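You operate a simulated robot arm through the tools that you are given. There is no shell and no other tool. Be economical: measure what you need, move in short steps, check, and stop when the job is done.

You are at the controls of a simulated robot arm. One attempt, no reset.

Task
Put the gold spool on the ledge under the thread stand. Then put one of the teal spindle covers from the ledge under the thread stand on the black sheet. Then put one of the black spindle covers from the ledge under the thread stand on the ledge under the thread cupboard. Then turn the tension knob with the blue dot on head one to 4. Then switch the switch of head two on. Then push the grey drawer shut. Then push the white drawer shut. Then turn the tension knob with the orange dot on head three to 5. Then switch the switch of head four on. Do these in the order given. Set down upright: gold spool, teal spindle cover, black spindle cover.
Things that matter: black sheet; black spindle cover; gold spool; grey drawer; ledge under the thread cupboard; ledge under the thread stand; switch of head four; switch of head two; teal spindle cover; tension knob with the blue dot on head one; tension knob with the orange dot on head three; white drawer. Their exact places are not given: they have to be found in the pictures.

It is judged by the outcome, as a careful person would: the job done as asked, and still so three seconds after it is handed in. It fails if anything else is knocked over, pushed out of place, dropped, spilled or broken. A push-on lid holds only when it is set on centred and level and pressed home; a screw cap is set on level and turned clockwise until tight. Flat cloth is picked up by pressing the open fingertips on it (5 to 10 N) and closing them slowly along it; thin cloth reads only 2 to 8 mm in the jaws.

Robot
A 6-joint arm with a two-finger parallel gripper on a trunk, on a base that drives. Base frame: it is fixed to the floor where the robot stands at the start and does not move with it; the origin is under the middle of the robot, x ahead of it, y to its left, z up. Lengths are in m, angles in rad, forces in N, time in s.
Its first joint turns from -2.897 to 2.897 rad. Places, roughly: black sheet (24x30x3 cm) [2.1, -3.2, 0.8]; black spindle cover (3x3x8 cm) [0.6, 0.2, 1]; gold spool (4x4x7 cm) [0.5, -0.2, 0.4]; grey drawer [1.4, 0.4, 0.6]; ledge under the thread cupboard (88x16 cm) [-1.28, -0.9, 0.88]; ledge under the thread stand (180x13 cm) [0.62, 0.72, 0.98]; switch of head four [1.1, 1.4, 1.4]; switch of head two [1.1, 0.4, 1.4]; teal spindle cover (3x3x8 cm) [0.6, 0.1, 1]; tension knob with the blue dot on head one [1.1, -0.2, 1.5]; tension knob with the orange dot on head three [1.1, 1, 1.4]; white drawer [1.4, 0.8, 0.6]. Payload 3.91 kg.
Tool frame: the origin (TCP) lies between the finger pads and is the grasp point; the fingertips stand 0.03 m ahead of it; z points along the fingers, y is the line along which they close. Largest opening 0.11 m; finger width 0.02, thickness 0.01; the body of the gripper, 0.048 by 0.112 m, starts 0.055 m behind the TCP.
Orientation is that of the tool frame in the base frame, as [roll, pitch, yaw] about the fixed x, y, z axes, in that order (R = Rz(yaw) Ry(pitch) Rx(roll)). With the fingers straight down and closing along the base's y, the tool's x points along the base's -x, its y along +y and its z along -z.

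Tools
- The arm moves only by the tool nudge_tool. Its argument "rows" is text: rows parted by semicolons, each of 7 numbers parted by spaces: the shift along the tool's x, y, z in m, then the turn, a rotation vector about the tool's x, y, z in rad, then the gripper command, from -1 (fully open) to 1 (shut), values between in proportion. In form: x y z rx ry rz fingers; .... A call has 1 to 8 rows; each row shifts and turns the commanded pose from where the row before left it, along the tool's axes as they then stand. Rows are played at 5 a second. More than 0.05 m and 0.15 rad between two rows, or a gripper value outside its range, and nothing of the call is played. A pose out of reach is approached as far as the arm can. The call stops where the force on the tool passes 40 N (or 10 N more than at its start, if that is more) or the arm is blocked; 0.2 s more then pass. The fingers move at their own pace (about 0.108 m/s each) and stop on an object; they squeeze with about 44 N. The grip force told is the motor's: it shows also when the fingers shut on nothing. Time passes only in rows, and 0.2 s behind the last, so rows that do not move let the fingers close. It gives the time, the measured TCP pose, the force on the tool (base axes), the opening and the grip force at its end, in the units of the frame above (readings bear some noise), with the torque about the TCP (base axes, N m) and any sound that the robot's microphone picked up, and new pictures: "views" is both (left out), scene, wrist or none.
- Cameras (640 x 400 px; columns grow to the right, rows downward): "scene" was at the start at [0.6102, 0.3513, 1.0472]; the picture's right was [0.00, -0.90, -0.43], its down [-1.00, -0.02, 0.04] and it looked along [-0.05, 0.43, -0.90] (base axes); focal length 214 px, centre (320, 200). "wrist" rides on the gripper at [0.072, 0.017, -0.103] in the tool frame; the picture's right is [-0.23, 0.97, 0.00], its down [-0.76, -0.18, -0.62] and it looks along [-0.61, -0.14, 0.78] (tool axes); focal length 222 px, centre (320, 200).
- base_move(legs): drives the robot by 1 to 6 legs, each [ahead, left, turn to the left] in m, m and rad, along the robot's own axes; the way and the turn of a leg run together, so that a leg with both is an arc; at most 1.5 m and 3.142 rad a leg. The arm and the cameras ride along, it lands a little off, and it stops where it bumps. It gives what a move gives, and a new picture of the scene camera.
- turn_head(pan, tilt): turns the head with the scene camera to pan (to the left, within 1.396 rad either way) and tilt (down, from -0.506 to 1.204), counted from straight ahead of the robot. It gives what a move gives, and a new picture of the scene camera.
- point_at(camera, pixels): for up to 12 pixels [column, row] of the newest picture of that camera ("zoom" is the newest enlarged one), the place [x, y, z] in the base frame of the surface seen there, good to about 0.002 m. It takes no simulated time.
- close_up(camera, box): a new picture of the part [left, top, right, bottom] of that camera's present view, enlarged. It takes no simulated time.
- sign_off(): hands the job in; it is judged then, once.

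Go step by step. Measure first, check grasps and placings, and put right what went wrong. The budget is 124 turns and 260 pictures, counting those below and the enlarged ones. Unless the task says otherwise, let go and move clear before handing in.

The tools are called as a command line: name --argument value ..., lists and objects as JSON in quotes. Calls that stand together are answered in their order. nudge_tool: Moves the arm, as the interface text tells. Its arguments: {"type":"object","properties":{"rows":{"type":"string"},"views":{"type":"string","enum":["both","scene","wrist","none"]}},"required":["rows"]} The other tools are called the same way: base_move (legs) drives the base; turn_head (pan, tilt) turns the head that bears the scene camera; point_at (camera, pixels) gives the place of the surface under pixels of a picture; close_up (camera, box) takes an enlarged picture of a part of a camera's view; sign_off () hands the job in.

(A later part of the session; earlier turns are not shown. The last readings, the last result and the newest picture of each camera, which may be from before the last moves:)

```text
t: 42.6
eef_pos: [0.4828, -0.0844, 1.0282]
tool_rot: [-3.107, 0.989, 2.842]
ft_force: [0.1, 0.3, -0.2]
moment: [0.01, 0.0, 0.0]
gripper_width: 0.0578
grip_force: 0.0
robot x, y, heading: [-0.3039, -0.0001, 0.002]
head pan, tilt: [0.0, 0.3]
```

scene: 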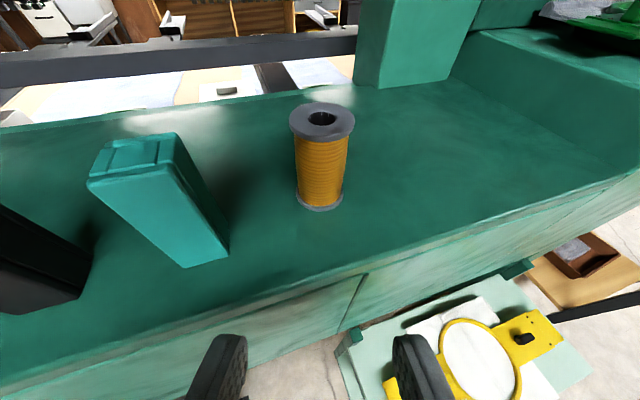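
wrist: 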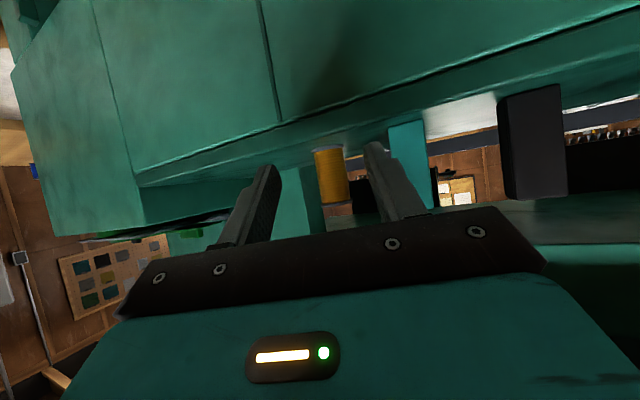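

Gold spool stands upright on the ledge. Next the teal cover at (150,200); measure it.

point_at --camera "scene" --pixels '[[93, 187], [162, 165], [175, 140], [108, 143], [135, 155], [188, 263], [225, 250], [150, 200], [205, 210]]'

close_up --camera "scene" --box '[0, 100, 260, 290]'

```text
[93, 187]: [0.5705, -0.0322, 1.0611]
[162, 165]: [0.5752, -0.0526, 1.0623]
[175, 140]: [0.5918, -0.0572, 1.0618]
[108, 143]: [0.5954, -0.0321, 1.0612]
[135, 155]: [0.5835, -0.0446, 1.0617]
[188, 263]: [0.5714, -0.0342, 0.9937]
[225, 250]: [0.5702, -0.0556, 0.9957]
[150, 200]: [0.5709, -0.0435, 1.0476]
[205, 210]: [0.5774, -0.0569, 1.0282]
```

```text
2.11 times, centred on (130, 195) of scene
```

zoom: 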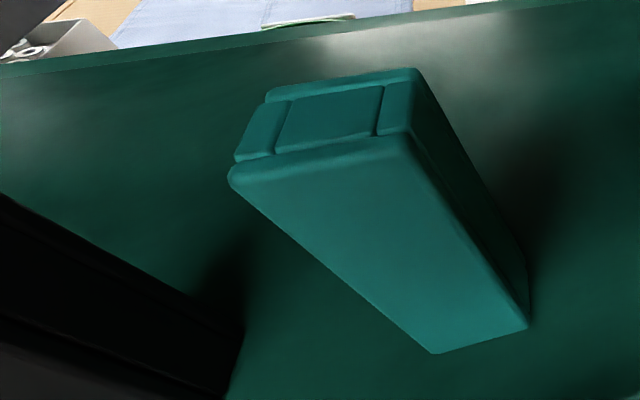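

Teal cover centre (0.584,-0.0445), aligned with the axes, top 1.062. Yaw to heading 0, line up, then advance.

nudge_tool --rows "0 0 0 -0.1 0 -0.055 -0.05; 0 0 0 -0.1 0 -0.055 -0.05; 0 0 0 -0.09 0 -0.055 -0.05; -0.009 0.02 -0.0135 0 0 0 -0.05; -0.009 0.02 -0.0135 0 0 0 -0.05; 0 0 0 0 0 0 -0.05" --views "scene"

```text
t: 44.0
eef_pos: [0.47, -0.0462, 1.059]
tool_rot: [3.136, 0.99, -3.14]
ft_force: [-1.0, 0.0, 0.7]
moment: [-0.02, -0.02, 0.0]
gripper_width: 0.0579
grip_force: 0.0
robot x, y, heading: [-0.3045, 0.0016, -0.0]
head pan, tilt: [0.0, 0.3]
```

scene: 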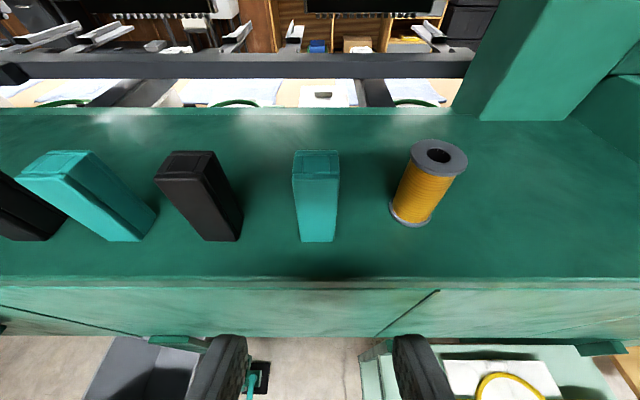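

Lined up (cover at column ~317 between fingers 215/425). Advance and stop around the cover.

nudge_tool --rows "-0.0114 0.0005 0.0356 0 0 0 -0.05; -0.0114 0.0005 0.0356 0 0 0 -0.05; -0.0114 0.0005 0.0356 0 0 0 -0.05; 0 0 0 0 0 0 -0.05" --views "both"

```text
t: 45.0
eef_pos: [0.5776, -0.0425, 1.03]
tool_rot: [3.137, 0.99, -3.139]
ft_force: [0.4, -0.1, -0.9]
moment: [-0.03, -0.01, 0.0]
gripper_width: 0.0578
grip_force: 0.0
robot x, y, heading: [-0.2972, 0.0035, -0.002]
head pan, tilt: [0.0, 0.3]
```

scene: 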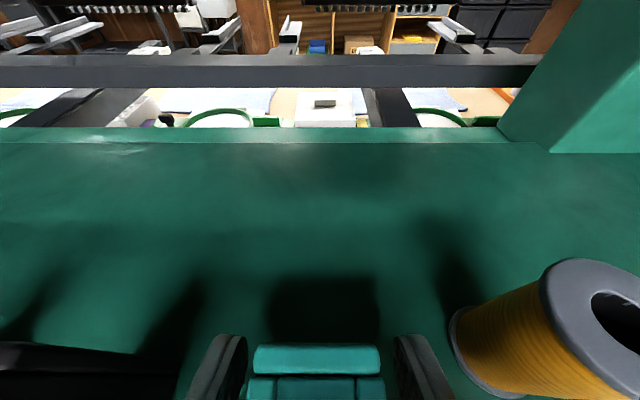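
wrist: 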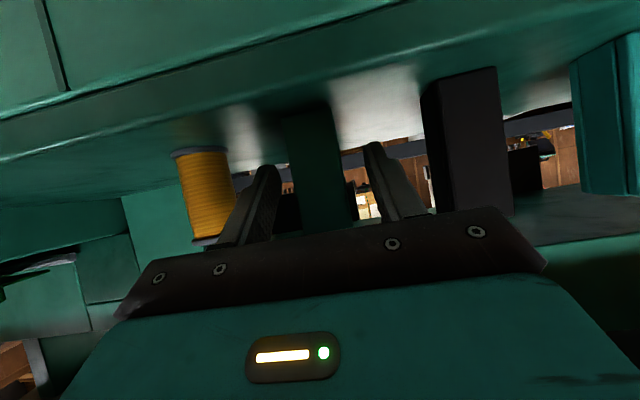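

Cover sits between the fingers. Close, lift 3 cm and back out.

nudge_tool --rows "0 0 0 0 0 0 0.3; 0 0 0 0 0 0 0.7; 0 0 0 0 0 0 1; 0 0 0 0 0 0 1; -0.0125 0 -0.0082 0 0 0 1; -0.0125 0 -0.0082 0 0 0 1; 0 0 0 0 0 0 1" --views "wrist"

```text
t: 46.6
eef_pos: [0.5768, -0.0439, 1.0597]
tool_rot: [3.138, 0.99, -3.14]
ft_force: [0.2, -1.4, -1.4]
moment: [-0.03, -0.01, 0.02]
gripper_width: 0.0268
grip_force: 43.7
robot x, y, heading: [-0.301, -0.0011, 0.007]
head pan, tilt: [0.0, 0.3]
```

wrist: 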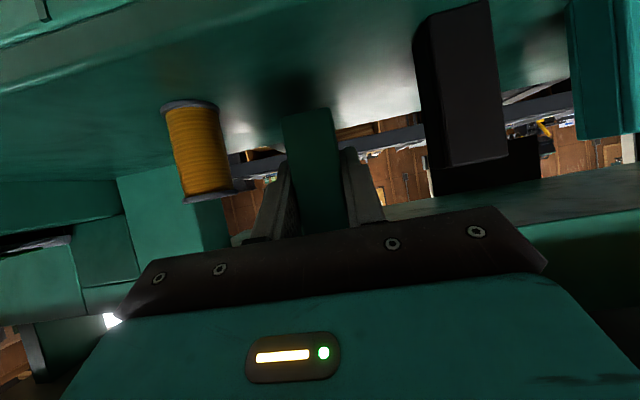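

Held (0.027 m), lifted. Drive back 0.4 m and look to the right for the route to the black sheet at (2.1,-3.2).

base_move --legs '[[-0.4, 0, 0]]'

turn_head --pan -0.9 --tilt -0.3

```text
t: 49.1
eef_pos: [0.177, -0.0447, 1.0604]
tool_rot: [3.135, 0.989, -3.138]
ft_force: [0.9, -0.4, -0.3]
moment: [0.02, 0.05, 0.0]
gripper_width: 0.027
grip_force: 43.6
robot x, y, heading: [-0.7014, 0.0021, 0.004]
head pan, tilt: [0.0, 0.3]
```

scene: 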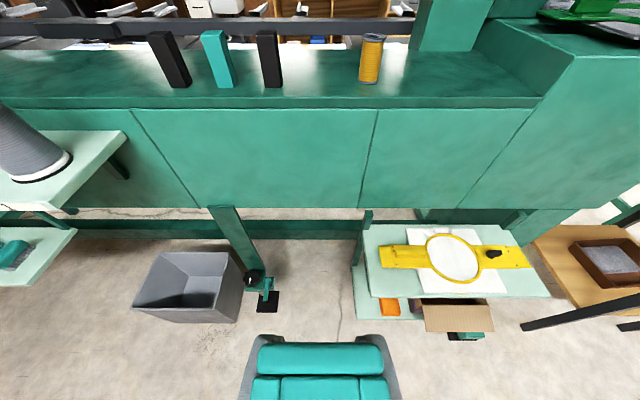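

```text
t: 50.3
eef_pos: [0.1781, -0.0436, 1.0604]
tool_rot: [3.137, 0.989, -3.14]
ft_force: [-0.2, -0.1, -0.1]
moment: [-0.04, -0.03, 0.0]
gripper_width: 0.0268
grip_force: 43.9
robot x, y, heading: [-0.701, 0.0008, -0.002]
head pan, tilt: [-0.901, -0.3]
```

scene: 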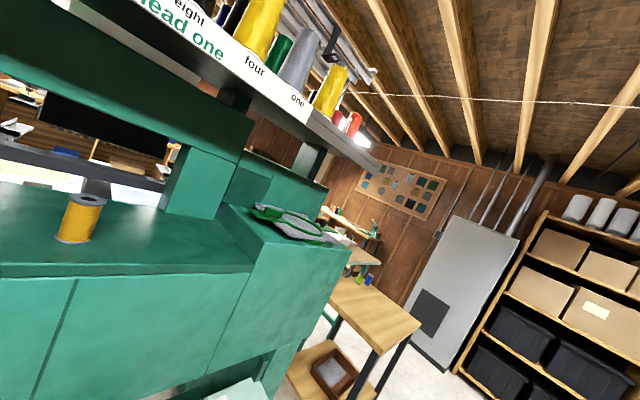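

Turn right to survey the way.

base_move --legs '[[0, 0, -1.3]]'

turn_head --pan 0.2 --tilt 0.1

```text
t: 54.0
eef_pos: [-0.5072, -0.8601, 1.0606]
tool_rot: [3.136, 0.989, 1.844]
ft_force: [0.1, 0.7, 0.8]
moment: [0.01, 0.03, 0.0]
gripper_width: 0.0271
grip_force: 44.0
robot x, y, heading: [-0.708, -0.0032, -1.3]
head pan, tilt: [-0.901, -0.3]
```

scene: 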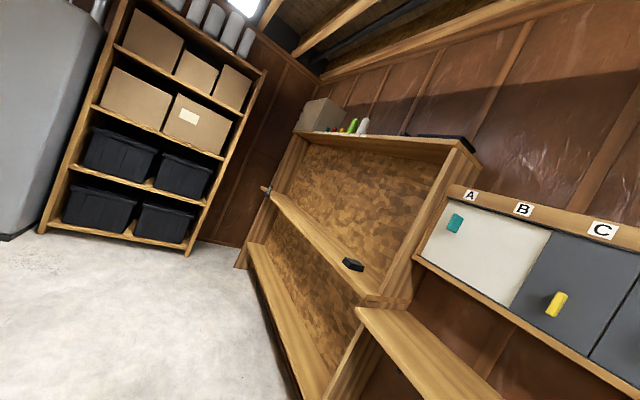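

```text
t: 55.3
eef_pos: [-0.5081, -0.8602, 1.0609]
tool_rot: [3.136, 0.99, 1.845]
ft_force: [-0.6, 0.0, -0.1]
moment: [0.03, 0.0, 0.01]
gripper_width: 0.027
grip_force: 43.9
robot x, y, heading: [-0.7031, -0.0021, -1.299]
head pan, tilt: [0.201, 0.099]
```

scene: 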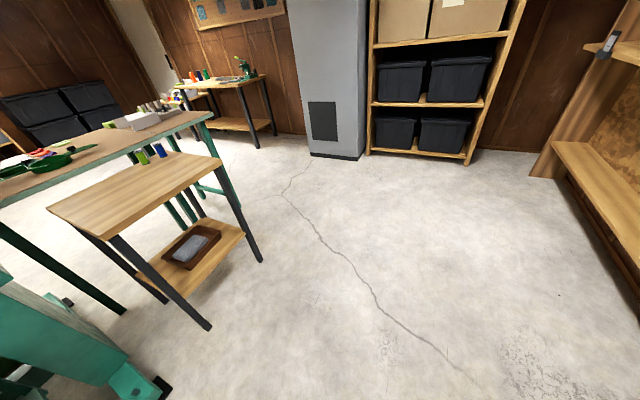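

Path is open floor. Measure the benches and obstacles.

point_at --camera "scene" --pixels '[[240, 80], [255, 145], [212, 327], [262, 260], [212, 165], [240, 205], [330, 155], [205, 115], [455, 160], [530, 178], [185, 85], [115, 310]]'

close_up --camera "scene" --box '[140, 40, 300, 160]'

```text
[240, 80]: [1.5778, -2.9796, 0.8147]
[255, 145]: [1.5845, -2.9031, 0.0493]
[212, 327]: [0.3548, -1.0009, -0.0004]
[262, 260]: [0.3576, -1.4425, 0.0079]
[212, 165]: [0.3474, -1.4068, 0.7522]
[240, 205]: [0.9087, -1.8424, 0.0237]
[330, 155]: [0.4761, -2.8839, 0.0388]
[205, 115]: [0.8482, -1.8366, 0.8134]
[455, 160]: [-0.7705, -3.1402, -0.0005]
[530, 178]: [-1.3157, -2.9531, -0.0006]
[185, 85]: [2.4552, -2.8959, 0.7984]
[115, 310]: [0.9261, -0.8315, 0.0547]
```

```text
3.33 times, centred on (220, 100) of scene
```

zoom: 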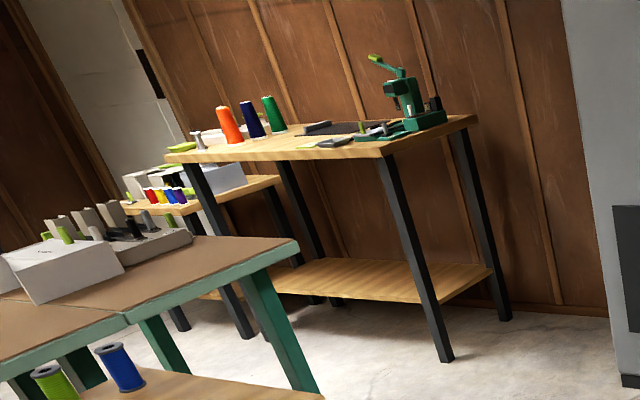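

The bench with the dark mat is at x 1.58–2.5, y −2.9…−3.4, z 0.81. I'll raise the hand 12 cm for clearance, then drive: down the aisle, turn to heading 0, diagonal to (0.85,−2.35).

nudge_tool --rows "-0.0334 0 -0.022 0 0 0 1; -0.0334 0 -0.022 0 0 0 1; -0.0334 0 -0.022 0 0 0 1; 0 0 0 0 0 0 1" --views "none"

base_move --legs '[[1.5, 0, 0], [0, 0, 1.3], [1.1, -0.92, 0]]'

```text
t: 56.3
eef_pos: [-0.5101, -0.8609, 1.1816]
tool_rot: [3.137, 0.991, 1.842]
ft_force: [0.6, 0.8, -0.5]
moment: [-0.01, 0.0, -0.01]
gripper_width: 0.0271
grip_force: 44.1
robot x, y, heading: [-0.7036, -0.0045, -1.302]
head pan, tilt: [0.201, 0.099]
```

```text
t: 73.7
eef_pos: [1.6967, -2.42, 1.1808]
tool_rot: [3.136, 0.989, 3.138]
ft_force: [-0.7, 0.4, 0.5]
moment: [-0.01, 0.0, -0.01]
gripper_width: 0.027
grip_force: 43.4
robot x, y, heading: [0.8208, -2.371, -0.006]
head pan, tilt: [0.201, 0.099]
```

scene: 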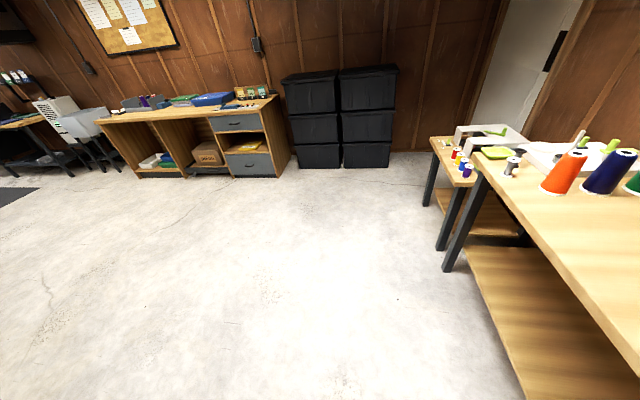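

Arrived. Look right at the bench for the black sheet.

turn_head --pan -0.8 --tilt 0.3

```text
t: 75.0
eef_pos: [1.6971, -2.4202, 1.18]
tool_rot: [3.136, 0.99, 3.137]
ft_force: [-0.4, -1.1, -0.4]
moment: [-0.03, -0.01, 0.02]
gripper_width: 0.0271
grip_force: 43.8
robot x, y, heading: [0.8186, -2.3717, -0.0]
head pan, tilt: [-0.799, 0.3]
```

scene: 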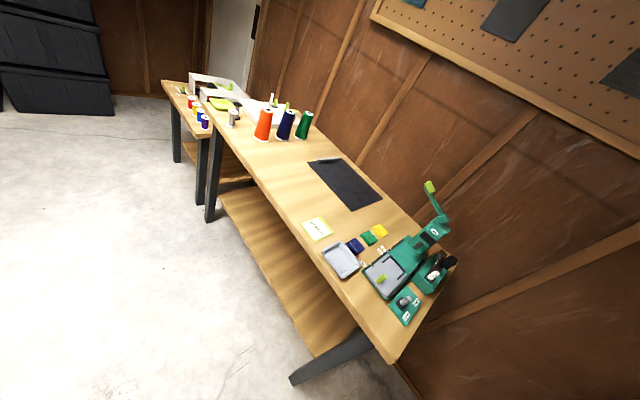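

close_up --camera "scene" --box '[230, 100, 460, 300]'

point_at --camera "scene" --pixels '[[345, 184], [313, 165], [350, 208], [381, 198], [343, 159], [325, 159], [265, 110], [320, 228], [430, 188], [300, 180], [340, 280], [305, 115]]'

```text
2.00 times, centred on (345, 200) of scene
```

zoom: 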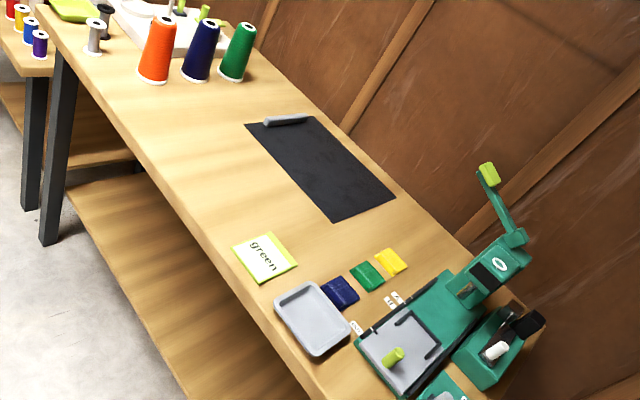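

```text
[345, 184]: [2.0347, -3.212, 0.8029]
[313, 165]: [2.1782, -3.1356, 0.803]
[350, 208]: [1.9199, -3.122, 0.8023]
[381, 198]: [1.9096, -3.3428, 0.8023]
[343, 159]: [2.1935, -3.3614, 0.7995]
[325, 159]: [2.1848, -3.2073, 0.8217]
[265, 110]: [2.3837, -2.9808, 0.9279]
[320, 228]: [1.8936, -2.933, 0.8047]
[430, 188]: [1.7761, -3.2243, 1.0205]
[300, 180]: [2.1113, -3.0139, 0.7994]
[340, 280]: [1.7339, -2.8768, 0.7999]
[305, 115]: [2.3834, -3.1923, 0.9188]
```

The sheet spans x 1.91–2.20, y −3.12…−3.36 at z 0.802. Drive to x≈2.08 and turn to face −y.

base_move --legs '[[1.25, 0.03, 0], [0, 0, -1.571]]'

turn_head --pan 0 --tilt 0.5

```text
t: 85.2
eef_pos: [2.014, -3.2288, 1.1793]
tool_rot: [3.137, 0.99, 1.552]
ft_force: [-0.6, -0.6, -1.5]
moment: [-0.01, 0.0, 0.0]
gripper_width: 0.027
grip_force: 44.6
robot x, y, heading: [2.0758, -2.3469, -1.589]
head pan, tilt: [-0.799, 0.3]
```

scene: 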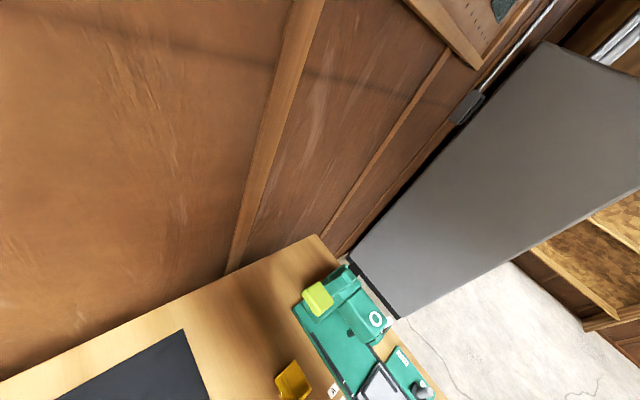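

```text
t: 86.3
eef_pos: [2.0129, -3.2283, 1.1805]
tool_rot: [3.135, 0.99, 1.55]
ft_force: [0.4, -0.3, 0.0]
moment: [0.01, 0.03, 0.01]
gripper_width: 0.0269
grip_force: 44.1
robot x, y, heading: [2.0767, -2.3463, -1.591]
head pan, tilt: [0.0, 0.499]
```

scene: 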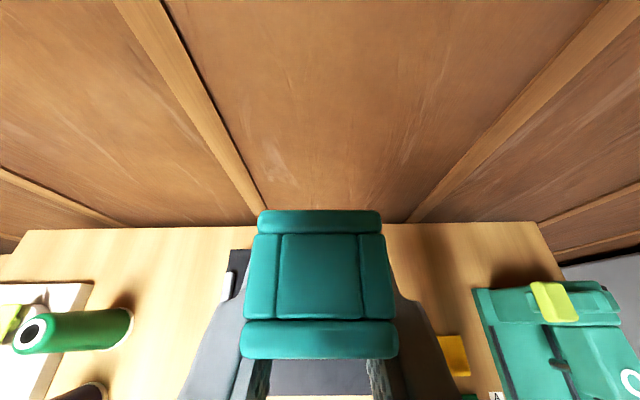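

Hand is over the sheet's middle. Descend 32 cm.

nudge_tool --rows "0.0385 0 0.0253 0 0 0 1; 0.0385 0 0.0253 0 0 0 1; 0.0385 0 0.0253 0 0 0 1; 0.0385 0 0.0253 0 0 0 1; 0.0385 0 0.0253 0 0 0 1; 0.0385 0 0.0253 0 0 0 1; 0.0385 0 0.0253 0 0 0 1; 0 0 0 0 0 0 1" --views "wrist"

```text
t: 88.1
eef_pos: [2.0132, -3.2282, 0.8569]
tool_rot: [3.135, 0.989, 1.552]
ft_force: [0.6, 0.4, -0.1]
moment: [0.03, 0.0, 0.03]
gripper_width: 0.0272
grip_force: 44.2
robot x, y, heading: [2.0792, -2.3513, -1.594]
head pan, tilt: [0.0, 0.499]
```

wrist: 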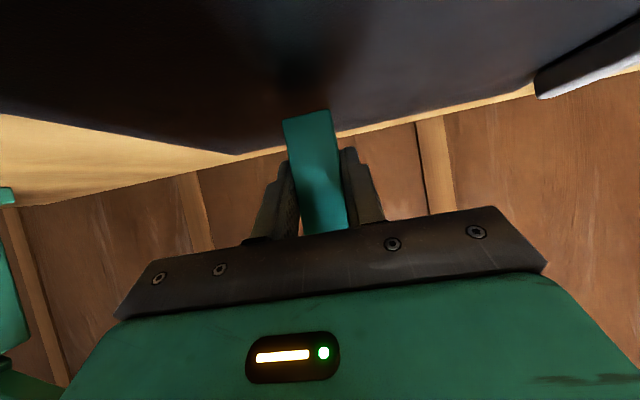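

nudge_tool --rows "0.0042 0 0.0027 0 0 0 1; 0.0025 0 0.0016 0 0 0 1; 0.0013 0 0.0008 0 0 0 1; 0.0009 0 0.0006 0 0 0 1; 0 0 0 0 0 0 1" --views "none"

```text
t: 89.3
eef_pos: [2.0158, -3.2277, 0.8459]
tool_rot: [3.138, 0.99, 1.552]
ft_force: [-0.2, 0.8, -1.0]
moment: [-0.01, 0.01, 0.02]
gripper_width: 0.0271
grip_force: 44.3
robot x, y, heading: [2.0765, -2.3562, -1.591]
head pan, tilt: [0.0, 0.499]
```

No contact yet; creep on in 1 mm steps.

nudge_tool --rows "0.0009 0 0.0006 0 0 0 1; 0.0009 0 0.0006 0 0 0 1; 0 0 0 0 0 0 1" --views "none"

```text
t: 90.1
eef_pos: [2.0123, -3.2284, 0.8451]
tool_rot: [3.135, 0.989, 1.552]
ft_force: [-0.3, -0.2, 5.4]
moment: [-0.01, 0.04, -0.01]
gripper_width: 0.0269
grip_force: 43.8
robot x, y, heading: [2.0767, -2.3521, -1.587]
head pan, tilt: [0.0, 0.499]
```

Contact (5.4 N). Open and retreat straight back.

nudge_tool --rows "0 0 0 0 0 0 0.3; 0 0 0 0 0 0 0; 0 0 0 0 0 0 -0.05; 0.01 0 -0.016 0 0 0 -0.05; 0.0264 0 -0.0401 0 0 0 -0.05; 0.0164 0 -0.0466 0 0 0 -0.05; -0.02 0 -0.045 0 0 0 -0.05; 0 0 0 0 0 0 -0.05" --views "both"

```text
t: 91.9
eef_pos: [2.0158, -3.0853, 0.8989]
tool_rot: [3.139, 0.989, 1.552]
ft_force: [-0.5, -0.1, -0.4]
moment: [0.02, 0.0, -0.04]
gripper_width: 0.0576
grip_force: 0.0
robot x, y, heading: [2.079, -2.3549, -1.591]
head pan, tilt: [0.0, 0.499]
```

scene: 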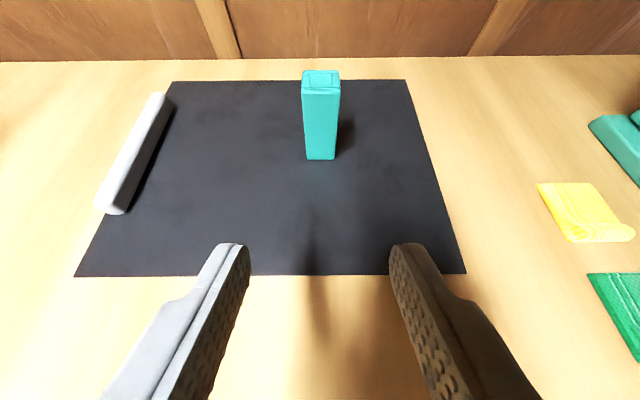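
wrist: 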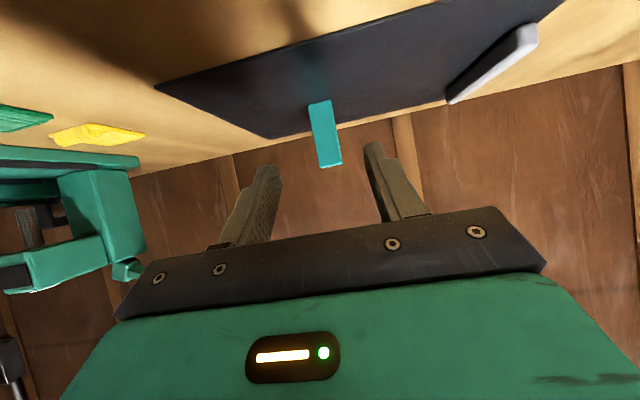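

Teal cover is upright on the black sheet. Raise the arm and drive back to the stand: turn to heading 0, reverse, and strafe to (−0.58, 0.02).

nudge_tool --rows "-0.0385 0 -0.0253 0 0 0 -0.05; -0.0385 0 -0.0253 0 0 0 -0.05; -0.0385 0 -0.0253 0 0 0 -0.05; -0.0385 0 -0.0253 0 0 0 -0.05; -0.0385 0 -0.0253 0 0 0 -0.05; 0 0 0 0 0 0 -0.05" --views "none"

base_move --legs '[[0, 0, 1.589], [-1.26, 0, 0], [-1.4, 0.4, 0], [0, 1.5, 0], [0, 0.48, 0]]'

```text
t: 93.3
eef_pos: [2.0164, -3.0878, 1.1277]
tool_rot: [3.137, 0.988, 1.551]
ft_force: [-0.2, 0.0, 0.1]
moment: [0.02, 0.04, 0.03]
gripper_width: 0.0578
grip_force: 0.0
robot x, y, heading: [2.0785, -2.3477, -1.59]
head pan, tilt: [0.0, 0.499]
```

```text
t: 119.8
eef_pos: [0.1274, -0.0143, 1.1273]
tool_rot: [3.137, 0.987, -3.126]
ft_force: [-0.8, 0.2, 0.3]
moment: [-0.02, -0.02, 0.01]
gripper_width: 0.058
grip_force: 0.1
robot x, y, heading: [-0.6092, 0.0205, 0.019]
head pan, tilt: [0.0, 0.499]
```

scene: 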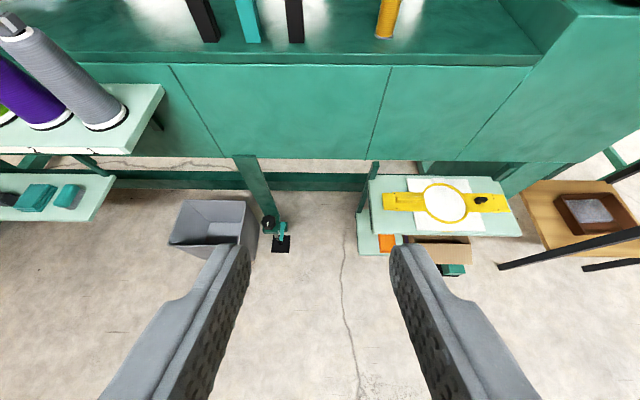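

Drive forward 0.32 m and tilt head to see the covers.

base_move --legs '[[0.32, 0.04, -0.019]]'

turn_head --pan 0 --tilt 0.3

```text
t: 122.0
eef_pos: [0.4433, 0.0141, 1.1271]
tool_rot: [3.135, 0.99, 3.138]
ft_force: [0.4, -0.1, 0.3]
moment: [0.02, 0.0, -0.01]
gripper_width: 0.0578
grip_force: 0.0
robot x, y, heading: [-0.2951, 0.0597, -0.001]
head pan, tilt: [0.0, 0.499]
```

scene: 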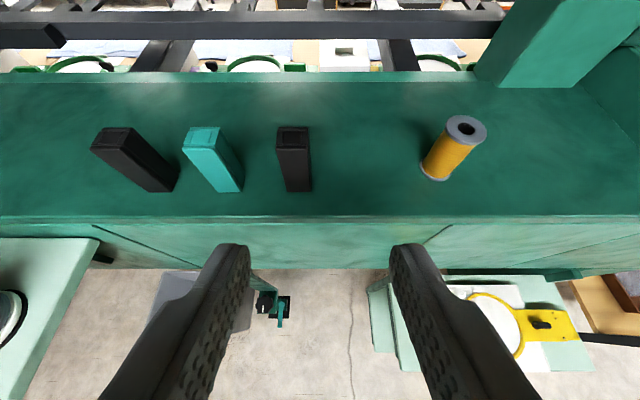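

```text
t: 122.7
eef_pos: [0.443, 0.0125, 1.1282]
tool_rot: [3.136, 0.99, 3.139]
ft_force: [-0.1, -0.3, -0.3]
moment: [-0.01, -0.01, 0.01]
gripper_width: 0.0579
grip_force: 0.1
robot x, y, heading: [-0.2946, 0.062, -0.005]
head pan, tilt: [0.0, 0.3]
```

scene: 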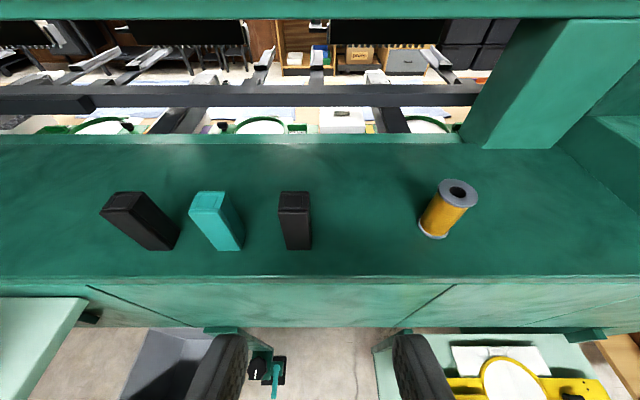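

close_up --camera "scene" --box '[240, 170, 360, 270]'

point_at --camera "zoom" --pixels '[[210, 150], [390, 150], [220, 110], [375, 110], [300, 130], [300, 250], [255, 300], [380, 300]]'

```text
4.00 times, centred on (300, 220) of scene
```

zoom: 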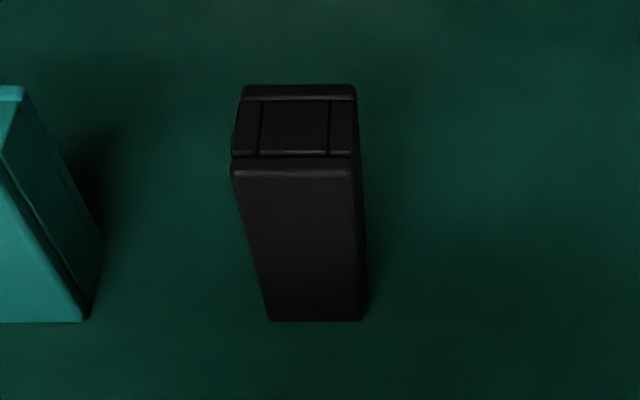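

```text
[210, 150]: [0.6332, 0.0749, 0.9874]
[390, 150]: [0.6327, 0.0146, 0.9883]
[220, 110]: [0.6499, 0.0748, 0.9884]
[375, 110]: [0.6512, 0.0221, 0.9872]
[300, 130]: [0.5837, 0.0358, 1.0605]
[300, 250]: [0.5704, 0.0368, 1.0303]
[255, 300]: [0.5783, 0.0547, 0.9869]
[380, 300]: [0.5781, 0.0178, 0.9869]
```

Black cover at (0.584,0.0365). Move to pre-grasp and advance.

nudge_tool --rows "0.021 0.012 0.03 0 0 0 -0.05; 0.021 0.012 0.03 0 0 0 -0.05; 0 0 0 0 0 0 -0.05; -0.0114 0 0.0356 0 0 0 -0.05; -0.0114 0 0.0356 0 0 0 -0.05; -0.0114 0 0.0356 0 0 0 -0.05; 0 0 0 0 0 0 -0.05" --views "scene"

```text
t: 124.3
eef_pos: [0.5788, 0.0365, 1.0291]
tool_rot: [3.136, 0.99, 3.139]
ft_force: [0.4, -0.4, -0.3]
moment: [0.02, -0.01, 0.02]
gripper_width: 0.0578
grip_force: 0.1
robot x, y, heading: [-0.2933, 0.0567, -0.004]
head pan, tilt: [0.0, 0.3]
```

scene: 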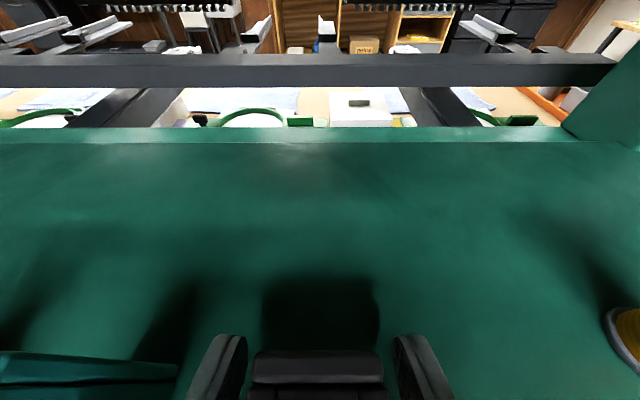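

nudge_tool --rows "0 0 0 0 0 0 0.3; 0 0 0 0 0 0 0.7; 0 0 0 0 0 0 1; 0 0 0 0 0 0 1; -0.0125 0 -0.0082 0 0 0 1; -0.0125 0 -0.0082 0 0 0 1; 0 0 0 0 0 0 1" --views "wrist"

base_move --legs '[[-0.3, 0, 0]]'

```text
t: 125.9
eef_pos: [0.5787, 0.0381, 1.0591]
tool_rot: [3.136, 0.99, 3.138]
ft_force: [0.1, 0.8, 0.1]
moment: [0.01, -0.03, 0.0]
gripper_width: 0.0273
grip_force: 44.0
robot x, y, heading: [-0.2975, 0.0632, -0.002]
head pan, tilt: [0.0, 0.3]
```

wrist: 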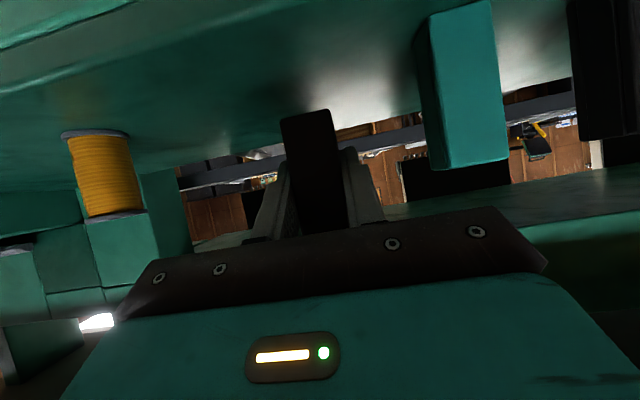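

```text
t: 128.0
eef_pos: [0.2762, 0.0383, 1.0587]
tool_rot: [3.136, 0.99, 3.137]
ft_force: [-0.3, 0.3, -0.1]
moment: [-0.01, -0.02, 0.04]
gripper_width: 0.0272
grip_force: 44.4
robot x, y, heading: [-0.5985, 0.0662, -0.003]
head pan, tilt: [0.0, 0.3]
```

scene: 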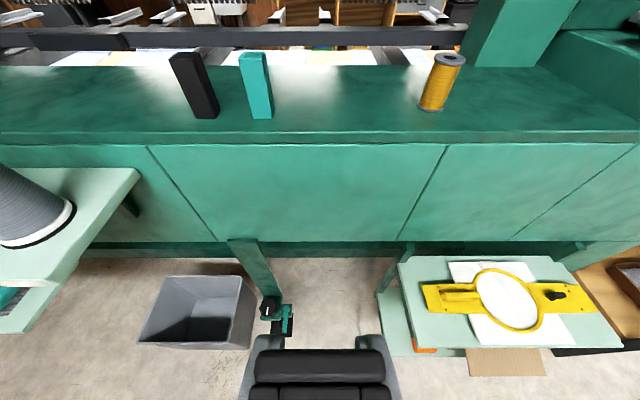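

Black cover held. Turn around toward the thread cupboard at (−1.28,−0.9), stopping at a safe distance.

base_move --legs '[[0, 0, -1.568], [0.97, 0.35, 0], [0, 0, -1.57]]'

turn_head --pan 0 --tilt 0.0

```text
t: 140.9
eef_pos: [-1.1316, -0.886, 1.0592]
tool_rot: [3.137, 0.99, -0.006]
ft_force: [0.2, 0.7, 0.1]
moment: [-0.03, -0.05, -0.02]
gripper_width: 0.027
grip_force: 44.2
robot x, y, heading: [-0.2626, -0.9137, 3.138]
head pan, tilt: [0.0, 0.3]
```

scene: 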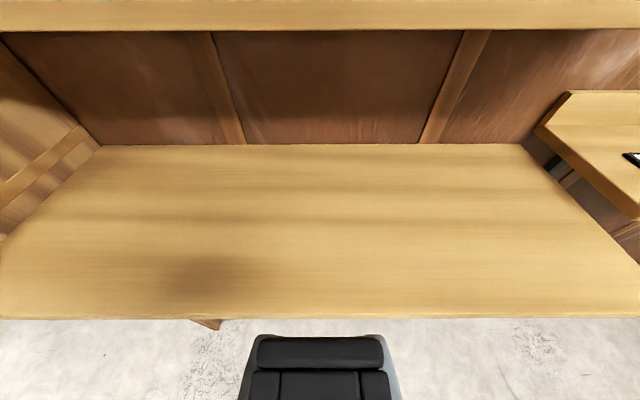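

```text
t: 141.8
eef_pos: [-1.1305, -0.8863, 1.06]
tool_rot: [3.137, 0.989, -0.006]
ft_force: [0.2, 0.5, 0.7]
moment: [0.03, -0.05, 0.0]
gripper_width: 0.0269
grip_force: 43.9
robot x, y, heading: [-0.2612, -0.9085, 3.135]
head pan, tilt: [0.0, 0.0]
```

scene: 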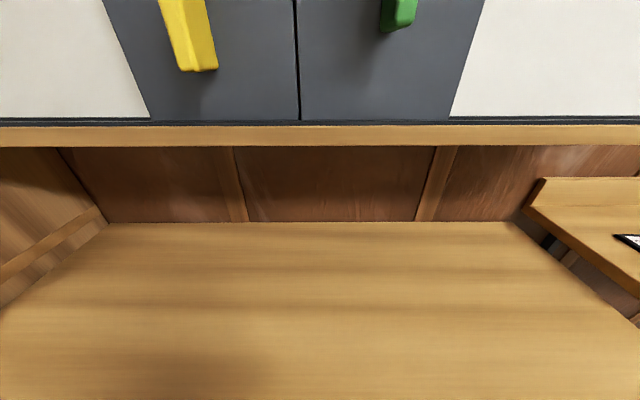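

point_at --camera "scene" --pixels '[[320, 300], [320, 390], [320, 240], [320, 130], [320, 142], [195, 70], [195, 40], [398, 25], [150, 60]]'

turn_head --pan 0 --tilt 0.3

point_at --camera "scene" --pixels '[[320, 310], [320, 155], [30, 310], [620, 310]]'

```text
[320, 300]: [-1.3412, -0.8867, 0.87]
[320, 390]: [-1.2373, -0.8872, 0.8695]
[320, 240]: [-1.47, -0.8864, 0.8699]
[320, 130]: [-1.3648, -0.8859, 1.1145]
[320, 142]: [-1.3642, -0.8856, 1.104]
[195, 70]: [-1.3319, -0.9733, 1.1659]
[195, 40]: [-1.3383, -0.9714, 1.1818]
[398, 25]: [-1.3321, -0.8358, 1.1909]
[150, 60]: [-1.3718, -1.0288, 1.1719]
```

```text
t: 142.6
eef_pos: [-1.1311, -0.885, 1.0595]
tool_rot: [3.136, 0.989, -0.006]
ft_force: [0.1, 1.3, -0.2]
moment: [0.01, 0.0, 0.02]
gripper_width: 0.0269
grip_force: 44.0
robot x, y, heading: [-0.2563, -0.9112, 3.133]
head pan, tilt: [0.0, 0.3]
```

scene: 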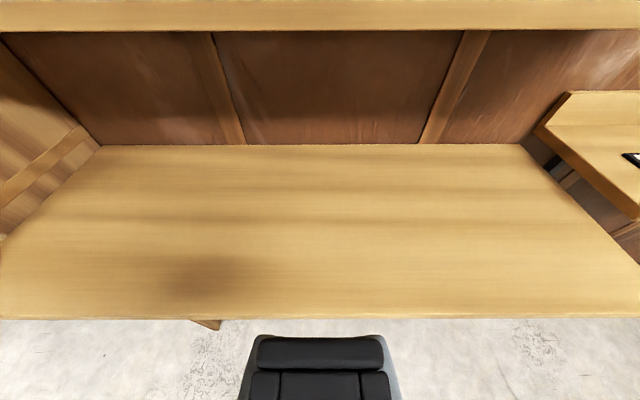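

```text
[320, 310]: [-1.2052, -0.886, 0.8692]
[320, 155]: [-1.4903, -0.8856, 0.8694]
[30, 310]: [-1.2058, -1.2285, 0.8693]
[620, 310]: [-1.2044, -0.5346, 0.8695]
```

Ledge is empty: front edge x≈−1.20, z 0.8695. Place at x≈−1.28.

nudge_tool --rows "0.0088 0 0.048 0 0 0 1; 0.0088 0 0.048 0 0 0 1; 0.0088 0 0.048 0 0 0 1; 0.0088 0 0.048 0 0 0 1; 0 0 0 0 0 0 1; 0.0059 0 0.0038 0 0 0 1; 0.0021 0 0.0014 0 0 0 1; 0 0 0 0 0 0 1" --views "none"

```text
t: 144.3
eef_pos: [-1.2711, -0.8862, 0.9159]
tool_rot: [3.136, 0.99, -0.005]
ft_force: [-0.1, -0.4, 0.0]
moment: [0.04, 0.01, -0.02]
gripper_width: 0.0271
grip_force: 43.7
robot x, y, heading: [-0.2546, -0.9121, 3.139]
head pan, tilt: [0.0, 0.3]
```

nudge_tool --rows "0.0009 0 0.0006 0 0 0 1; 0.0009 0 0.0006 0 0 0 1; 0.0009 0 0.0006 0 0 0 1; 0 0 0 0 0 0 1" --views "none"

```text
t: 145.3
eef_pos: [-1.2714, -0.8858, 0.9111]
tool_rot: [3.135, 0.991, -0.006]
ft_force: [0.7, -0.1, 0.6]
moment: [-0.01, -0.02, 0.0]
gripper_width: 0.0271
grip_force: 44.3
robot x, y, heading: [-0.256, -0.9136, 3.137]
head pan, tilt: [0.0, 0.3]
```

nudge_tool --rows "0.0009 0 0.0006 0 0 0 1; 0.0006 0 0.0004 0 0 0 1; 0 0 0 0 0 0 1" --views "wrist"

```text
t: 146.2
eef_pos: [-1.271, -0.886, 0.9093]
tool_rot: [3.136, 0.992, -0.005]
ft_force: [-1.3, -0.1, 9.0]
moment: [0.06, 0.02, 0.03]
gripper_width: 0.027
grip_force: 44.0
robot x, y, heading: [-0.2585, -0.9116, 3.14]
head pan, tilt: [0.0, 0.3]
```

wrist: 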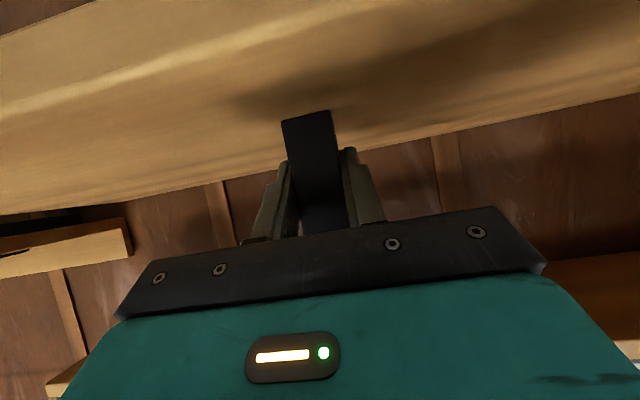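

Contact 9 N. Release and retreat.

nudge_tool --rows "0 0 0 0 0 0 0.3; 0 0 0 0 0 0 0; 0 0 0 0 0 0 -0.05; 0.01 0 -0.016 0 0 0 -0.05; 0.0264 0 -0.0401 0 0 0 -0.05; 0.0164 0 -0.0466 0 0 0 -0.05; -0.02 0 -0.045 0 0 0 -0.05; 0 0 0 0 0 0 -0.05" --views "scene"

```text
t: 147.9
eef_pos: [-1.1301, -0.8875, 0.9627]
tool_rot: [3.137, 0.99, -0.006]
ft_force: [0.1, -0.2, -0.1]
moment: [0.04, 0.0, -0.01]
gripper_width: 0.0576
grip_force: 0.0
robot x, y, heading: [-0.2589, -0.9087, 3.139]
head pan, tilt: [0.0, 0.3]
```

scene: 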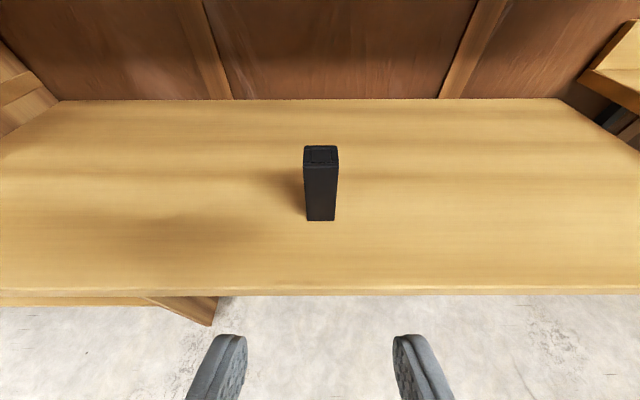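

Black cover is upright on the cupboard ledge. Raise the arm and drive around to the front of the machine, first to (2.1,−2.3).

nudge_tool --rows "-0.0385 0 -0.0253 0 0 0 -0.05; -0.0385 0 -0.0253 0 0 0 -0.05; -0.0385 0 -0.0253 0 0 0 -0.05; -0.0385 0 -0.0253 0 0 0 -0.05; 0 0 0 0 0 0 -0.05" --views "none"

base_move --legs '[[0, 0, 1.571], [1.0, 0, 0], [0, 0, 1.571], [1.4, -0.42, 0], [1.1, 0, 0], [0, 0, 1.2]]'

turn_head --pan 0.3 --tilt 0.0

```text
t: 149.2
eef_pos: [-1.1302, -0.8867, 1.1483]
tool_rot: [3.137, 0.99, -0.005]
ft_force: [0.4, 0.2, 0.6]
moment: [0.0, 0.02, 0.0]
gripper_width: 0.058
grip_force: 0.0
robot x, y, heading: [-0.2582, -0.9123, 3.136]
head pan, tilt: [0.0, 0.3]
```

```text
t: 177.1
eef_pos: [2.57, -1.6038, 1.1482]
tool_rot: [3.138, 0.99, -1.962]
ft_force: [-0.3, -0.1, 0.3]
moment: [0.02, 0.02, 0.0]
gripper_width: 0.0581
grip_force: 0.1
robot x, y, heading: [2.2213, -2.4028, 1.177]
head pan, tilt: [0.0, 0.3]
```

scene: 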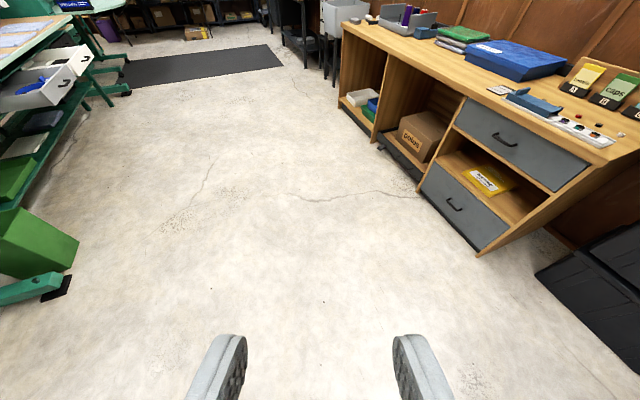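

```text
t: 177.9
eef_pos: [2.5708, -1.6029, 1.1467]
tool_rot: [3.137, 0.99, -1.964]
ft_force: [0.0, -0.2, 0.3]
moment: [-0.02, -0.01, 0.01]
gripper_width: 0.0579
grip_force: 0.1
robot x, y, heading: [2.2156, -2.4037, 1.183]
head pan, tilt: [0.3, 0.0]
```

scene: 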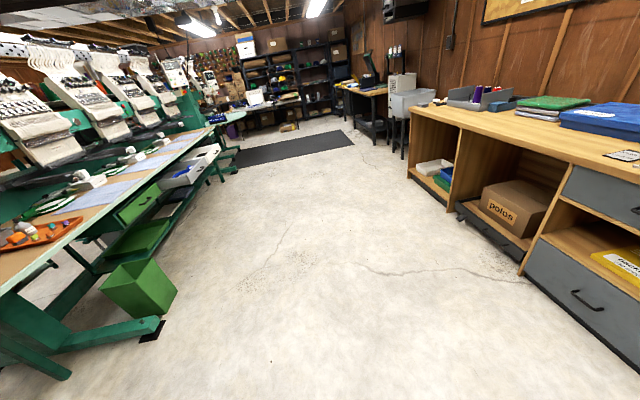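

The machine front with its heads is on the left. Measure the aisle.

point_at --camera "scene" --pixels '[[160, 325], [130, 300], [238, 165], [405, 190], [520, 275], [60, 240], [140, 205], [195, 175], [60, 140], [115, 110], [235, 140], [260, 185]]'

close_up --camera "scene" --box '[0, 30, 240, 230]'

```text
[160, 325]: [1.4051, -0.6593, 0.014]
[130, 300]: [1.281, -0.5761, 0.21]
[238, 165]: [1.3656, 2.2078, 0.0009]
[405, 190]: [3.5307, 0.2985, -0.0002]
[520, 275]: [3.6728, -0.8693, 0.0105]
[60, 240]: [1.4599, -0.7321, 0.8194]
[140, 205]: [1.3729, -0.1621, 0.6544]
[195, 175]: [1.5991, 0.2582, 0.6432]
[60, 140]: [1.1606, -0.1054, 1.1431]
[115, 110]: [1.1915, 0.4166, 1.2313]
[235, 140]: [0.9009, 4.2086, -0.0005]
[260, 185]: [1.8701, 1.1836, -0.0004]
```

```text
2.00 times, centred on (120, 130) of scene
```

zoom: 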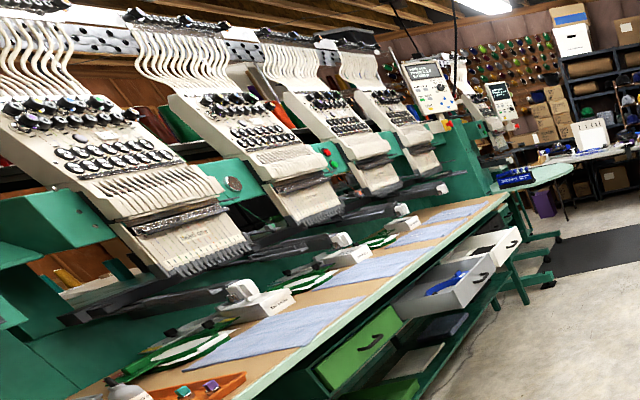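

Aisle is ~2 m wide. Drive to (2.5,−0.2) and face the machine (−x).

base_move --legs '[[0, 0, 0.388], [1.1, -0.14, 0], [1.1, -0.14, 0], [0, 0, 1.571]]'

turn_head --pan 0 --tilt -0.2

```text
t: 193.9
eef_pos: [1.6162, -0.1876, 1.1473]
tool_rot: [3.136, 0.989, 0.008]
ft_force: [-0.2, -0.4, -0.1]
moment: [0.02, 0.0, 0.01]
gripper_width: 0.0581
grip_force: 0.0
robot x, y, heading: [2.4871, -0.1962, -3.132]
head pan, tilt: [0.3, 0.0]
```

scene: 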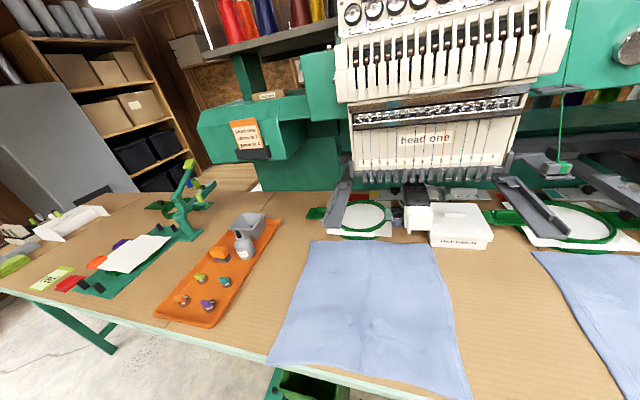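

```text
t: 194.7
eef_pos: [1.6168, -0.1874, 1.1465]
tool_rot: [3.136, 0.99, 0.01]
ft_force: [0.7, -0.1, 0.5]
moment: [0.01, 0.01, 0.02]
gripper_width: 0.0577
grip_force: 0.1
robot x, y, heading: [2.4903, -0.2035, -3.129]
head pan, tilt: [0.0, -0.201]
```

scene: 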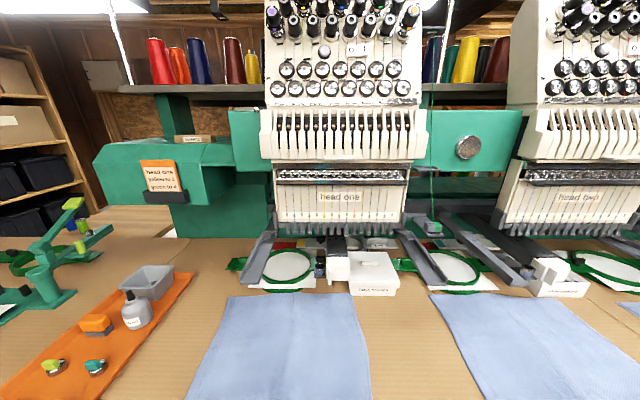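

Tilt up and zoom on head one's knobs.

turn_head --pan 0 --tilt -0.5

close_up --camera "scene" --box '[250, 60, 440, 210]'

```text
t: 195.5
eef_pos: [1.6161, -0.1878, 1.1462]
tool_rot: [3.136, 0.991, 0.009]
ft_force: [-0.7, -0.8, 0.1]
moment: [-0.01, -0.02, 0.02]
gripper_width: 0.0577
grip_force: 0.1
robot x, y, heading: [2.4833, -0.2017, -3.135]
head pan, tilt: [0.0, -0.499]
```

scene: 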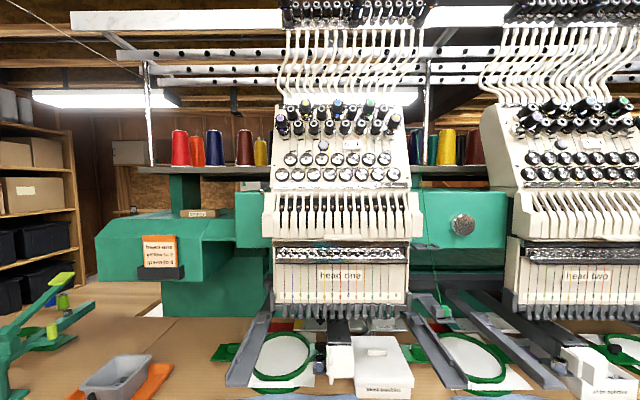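

```text
2.67 times, centred on (345, 135) of scene
```

zoom: 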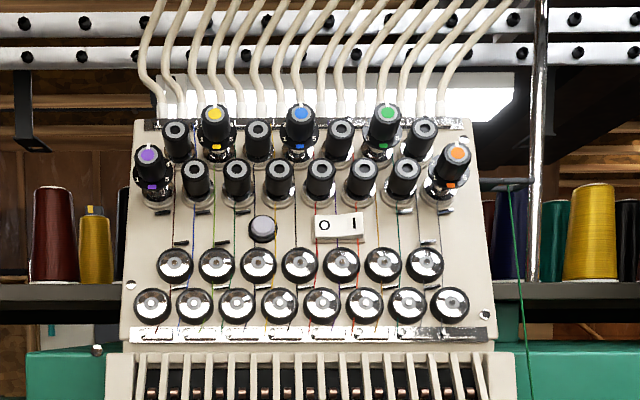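

The blue-dot knob is at zoom (300,115). Zoom in to read its scale.

close_up --camera "scene" --box '[322, 90, 352, 122]'

point_at --camera "scene" --pixels '[[335, 101], [338, 108], [342, 140], [310, 103], [367, 103], [342, 150]]'

```text
12.50 times, centred on (337, 106) of scene
```

zoom: 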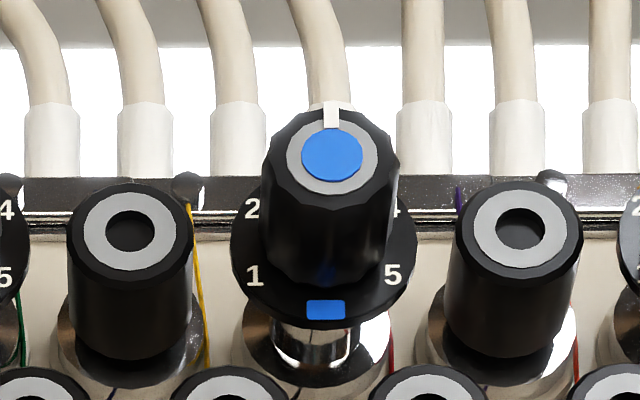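

```text
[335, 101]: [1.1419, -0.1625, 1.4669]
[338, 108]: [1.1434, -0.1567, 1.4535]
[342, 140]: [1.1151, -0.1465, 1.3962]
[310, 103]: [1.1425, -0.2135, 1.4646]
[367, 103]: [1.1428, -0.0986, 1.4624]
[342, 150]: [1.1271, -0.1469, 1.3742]
```

The pointer is at 3 (top); 4 is clockwise at upper right. I'll measure knob face, neighbouring pegs, disc and panel to get the axis.

point_at --camera "zoom" --pixels '[[332, 155], [332, 185], [300, 150], [365, 155], [88, 235], [170, 235], [480, 230], [565, 230], [255, 275], [393, 275], [251, 209], [325, 320]]'

close_up --camera "scene" --box '[290, 90, 390, 155]'

```text
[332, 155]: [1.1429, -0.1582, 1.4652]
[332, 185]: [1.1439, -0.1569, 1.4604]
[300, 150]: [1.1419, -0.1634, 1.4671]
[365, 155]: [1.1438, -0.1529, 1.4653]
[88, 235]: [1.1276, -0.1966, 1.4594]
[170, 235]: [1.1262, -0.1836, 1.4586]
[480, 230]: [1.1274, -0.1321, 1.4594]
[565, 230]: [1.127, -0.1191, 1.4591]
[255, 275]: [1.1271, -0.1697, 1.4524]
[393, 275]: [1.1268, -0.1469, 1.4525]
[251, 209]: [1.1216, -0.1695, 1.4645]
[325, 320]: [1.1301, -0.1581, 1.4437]
```

```text
6.15 times, centred on (340, 122) of scene
```

zoom: 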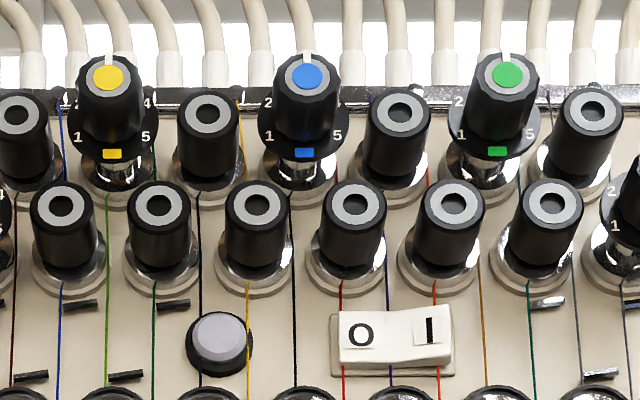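

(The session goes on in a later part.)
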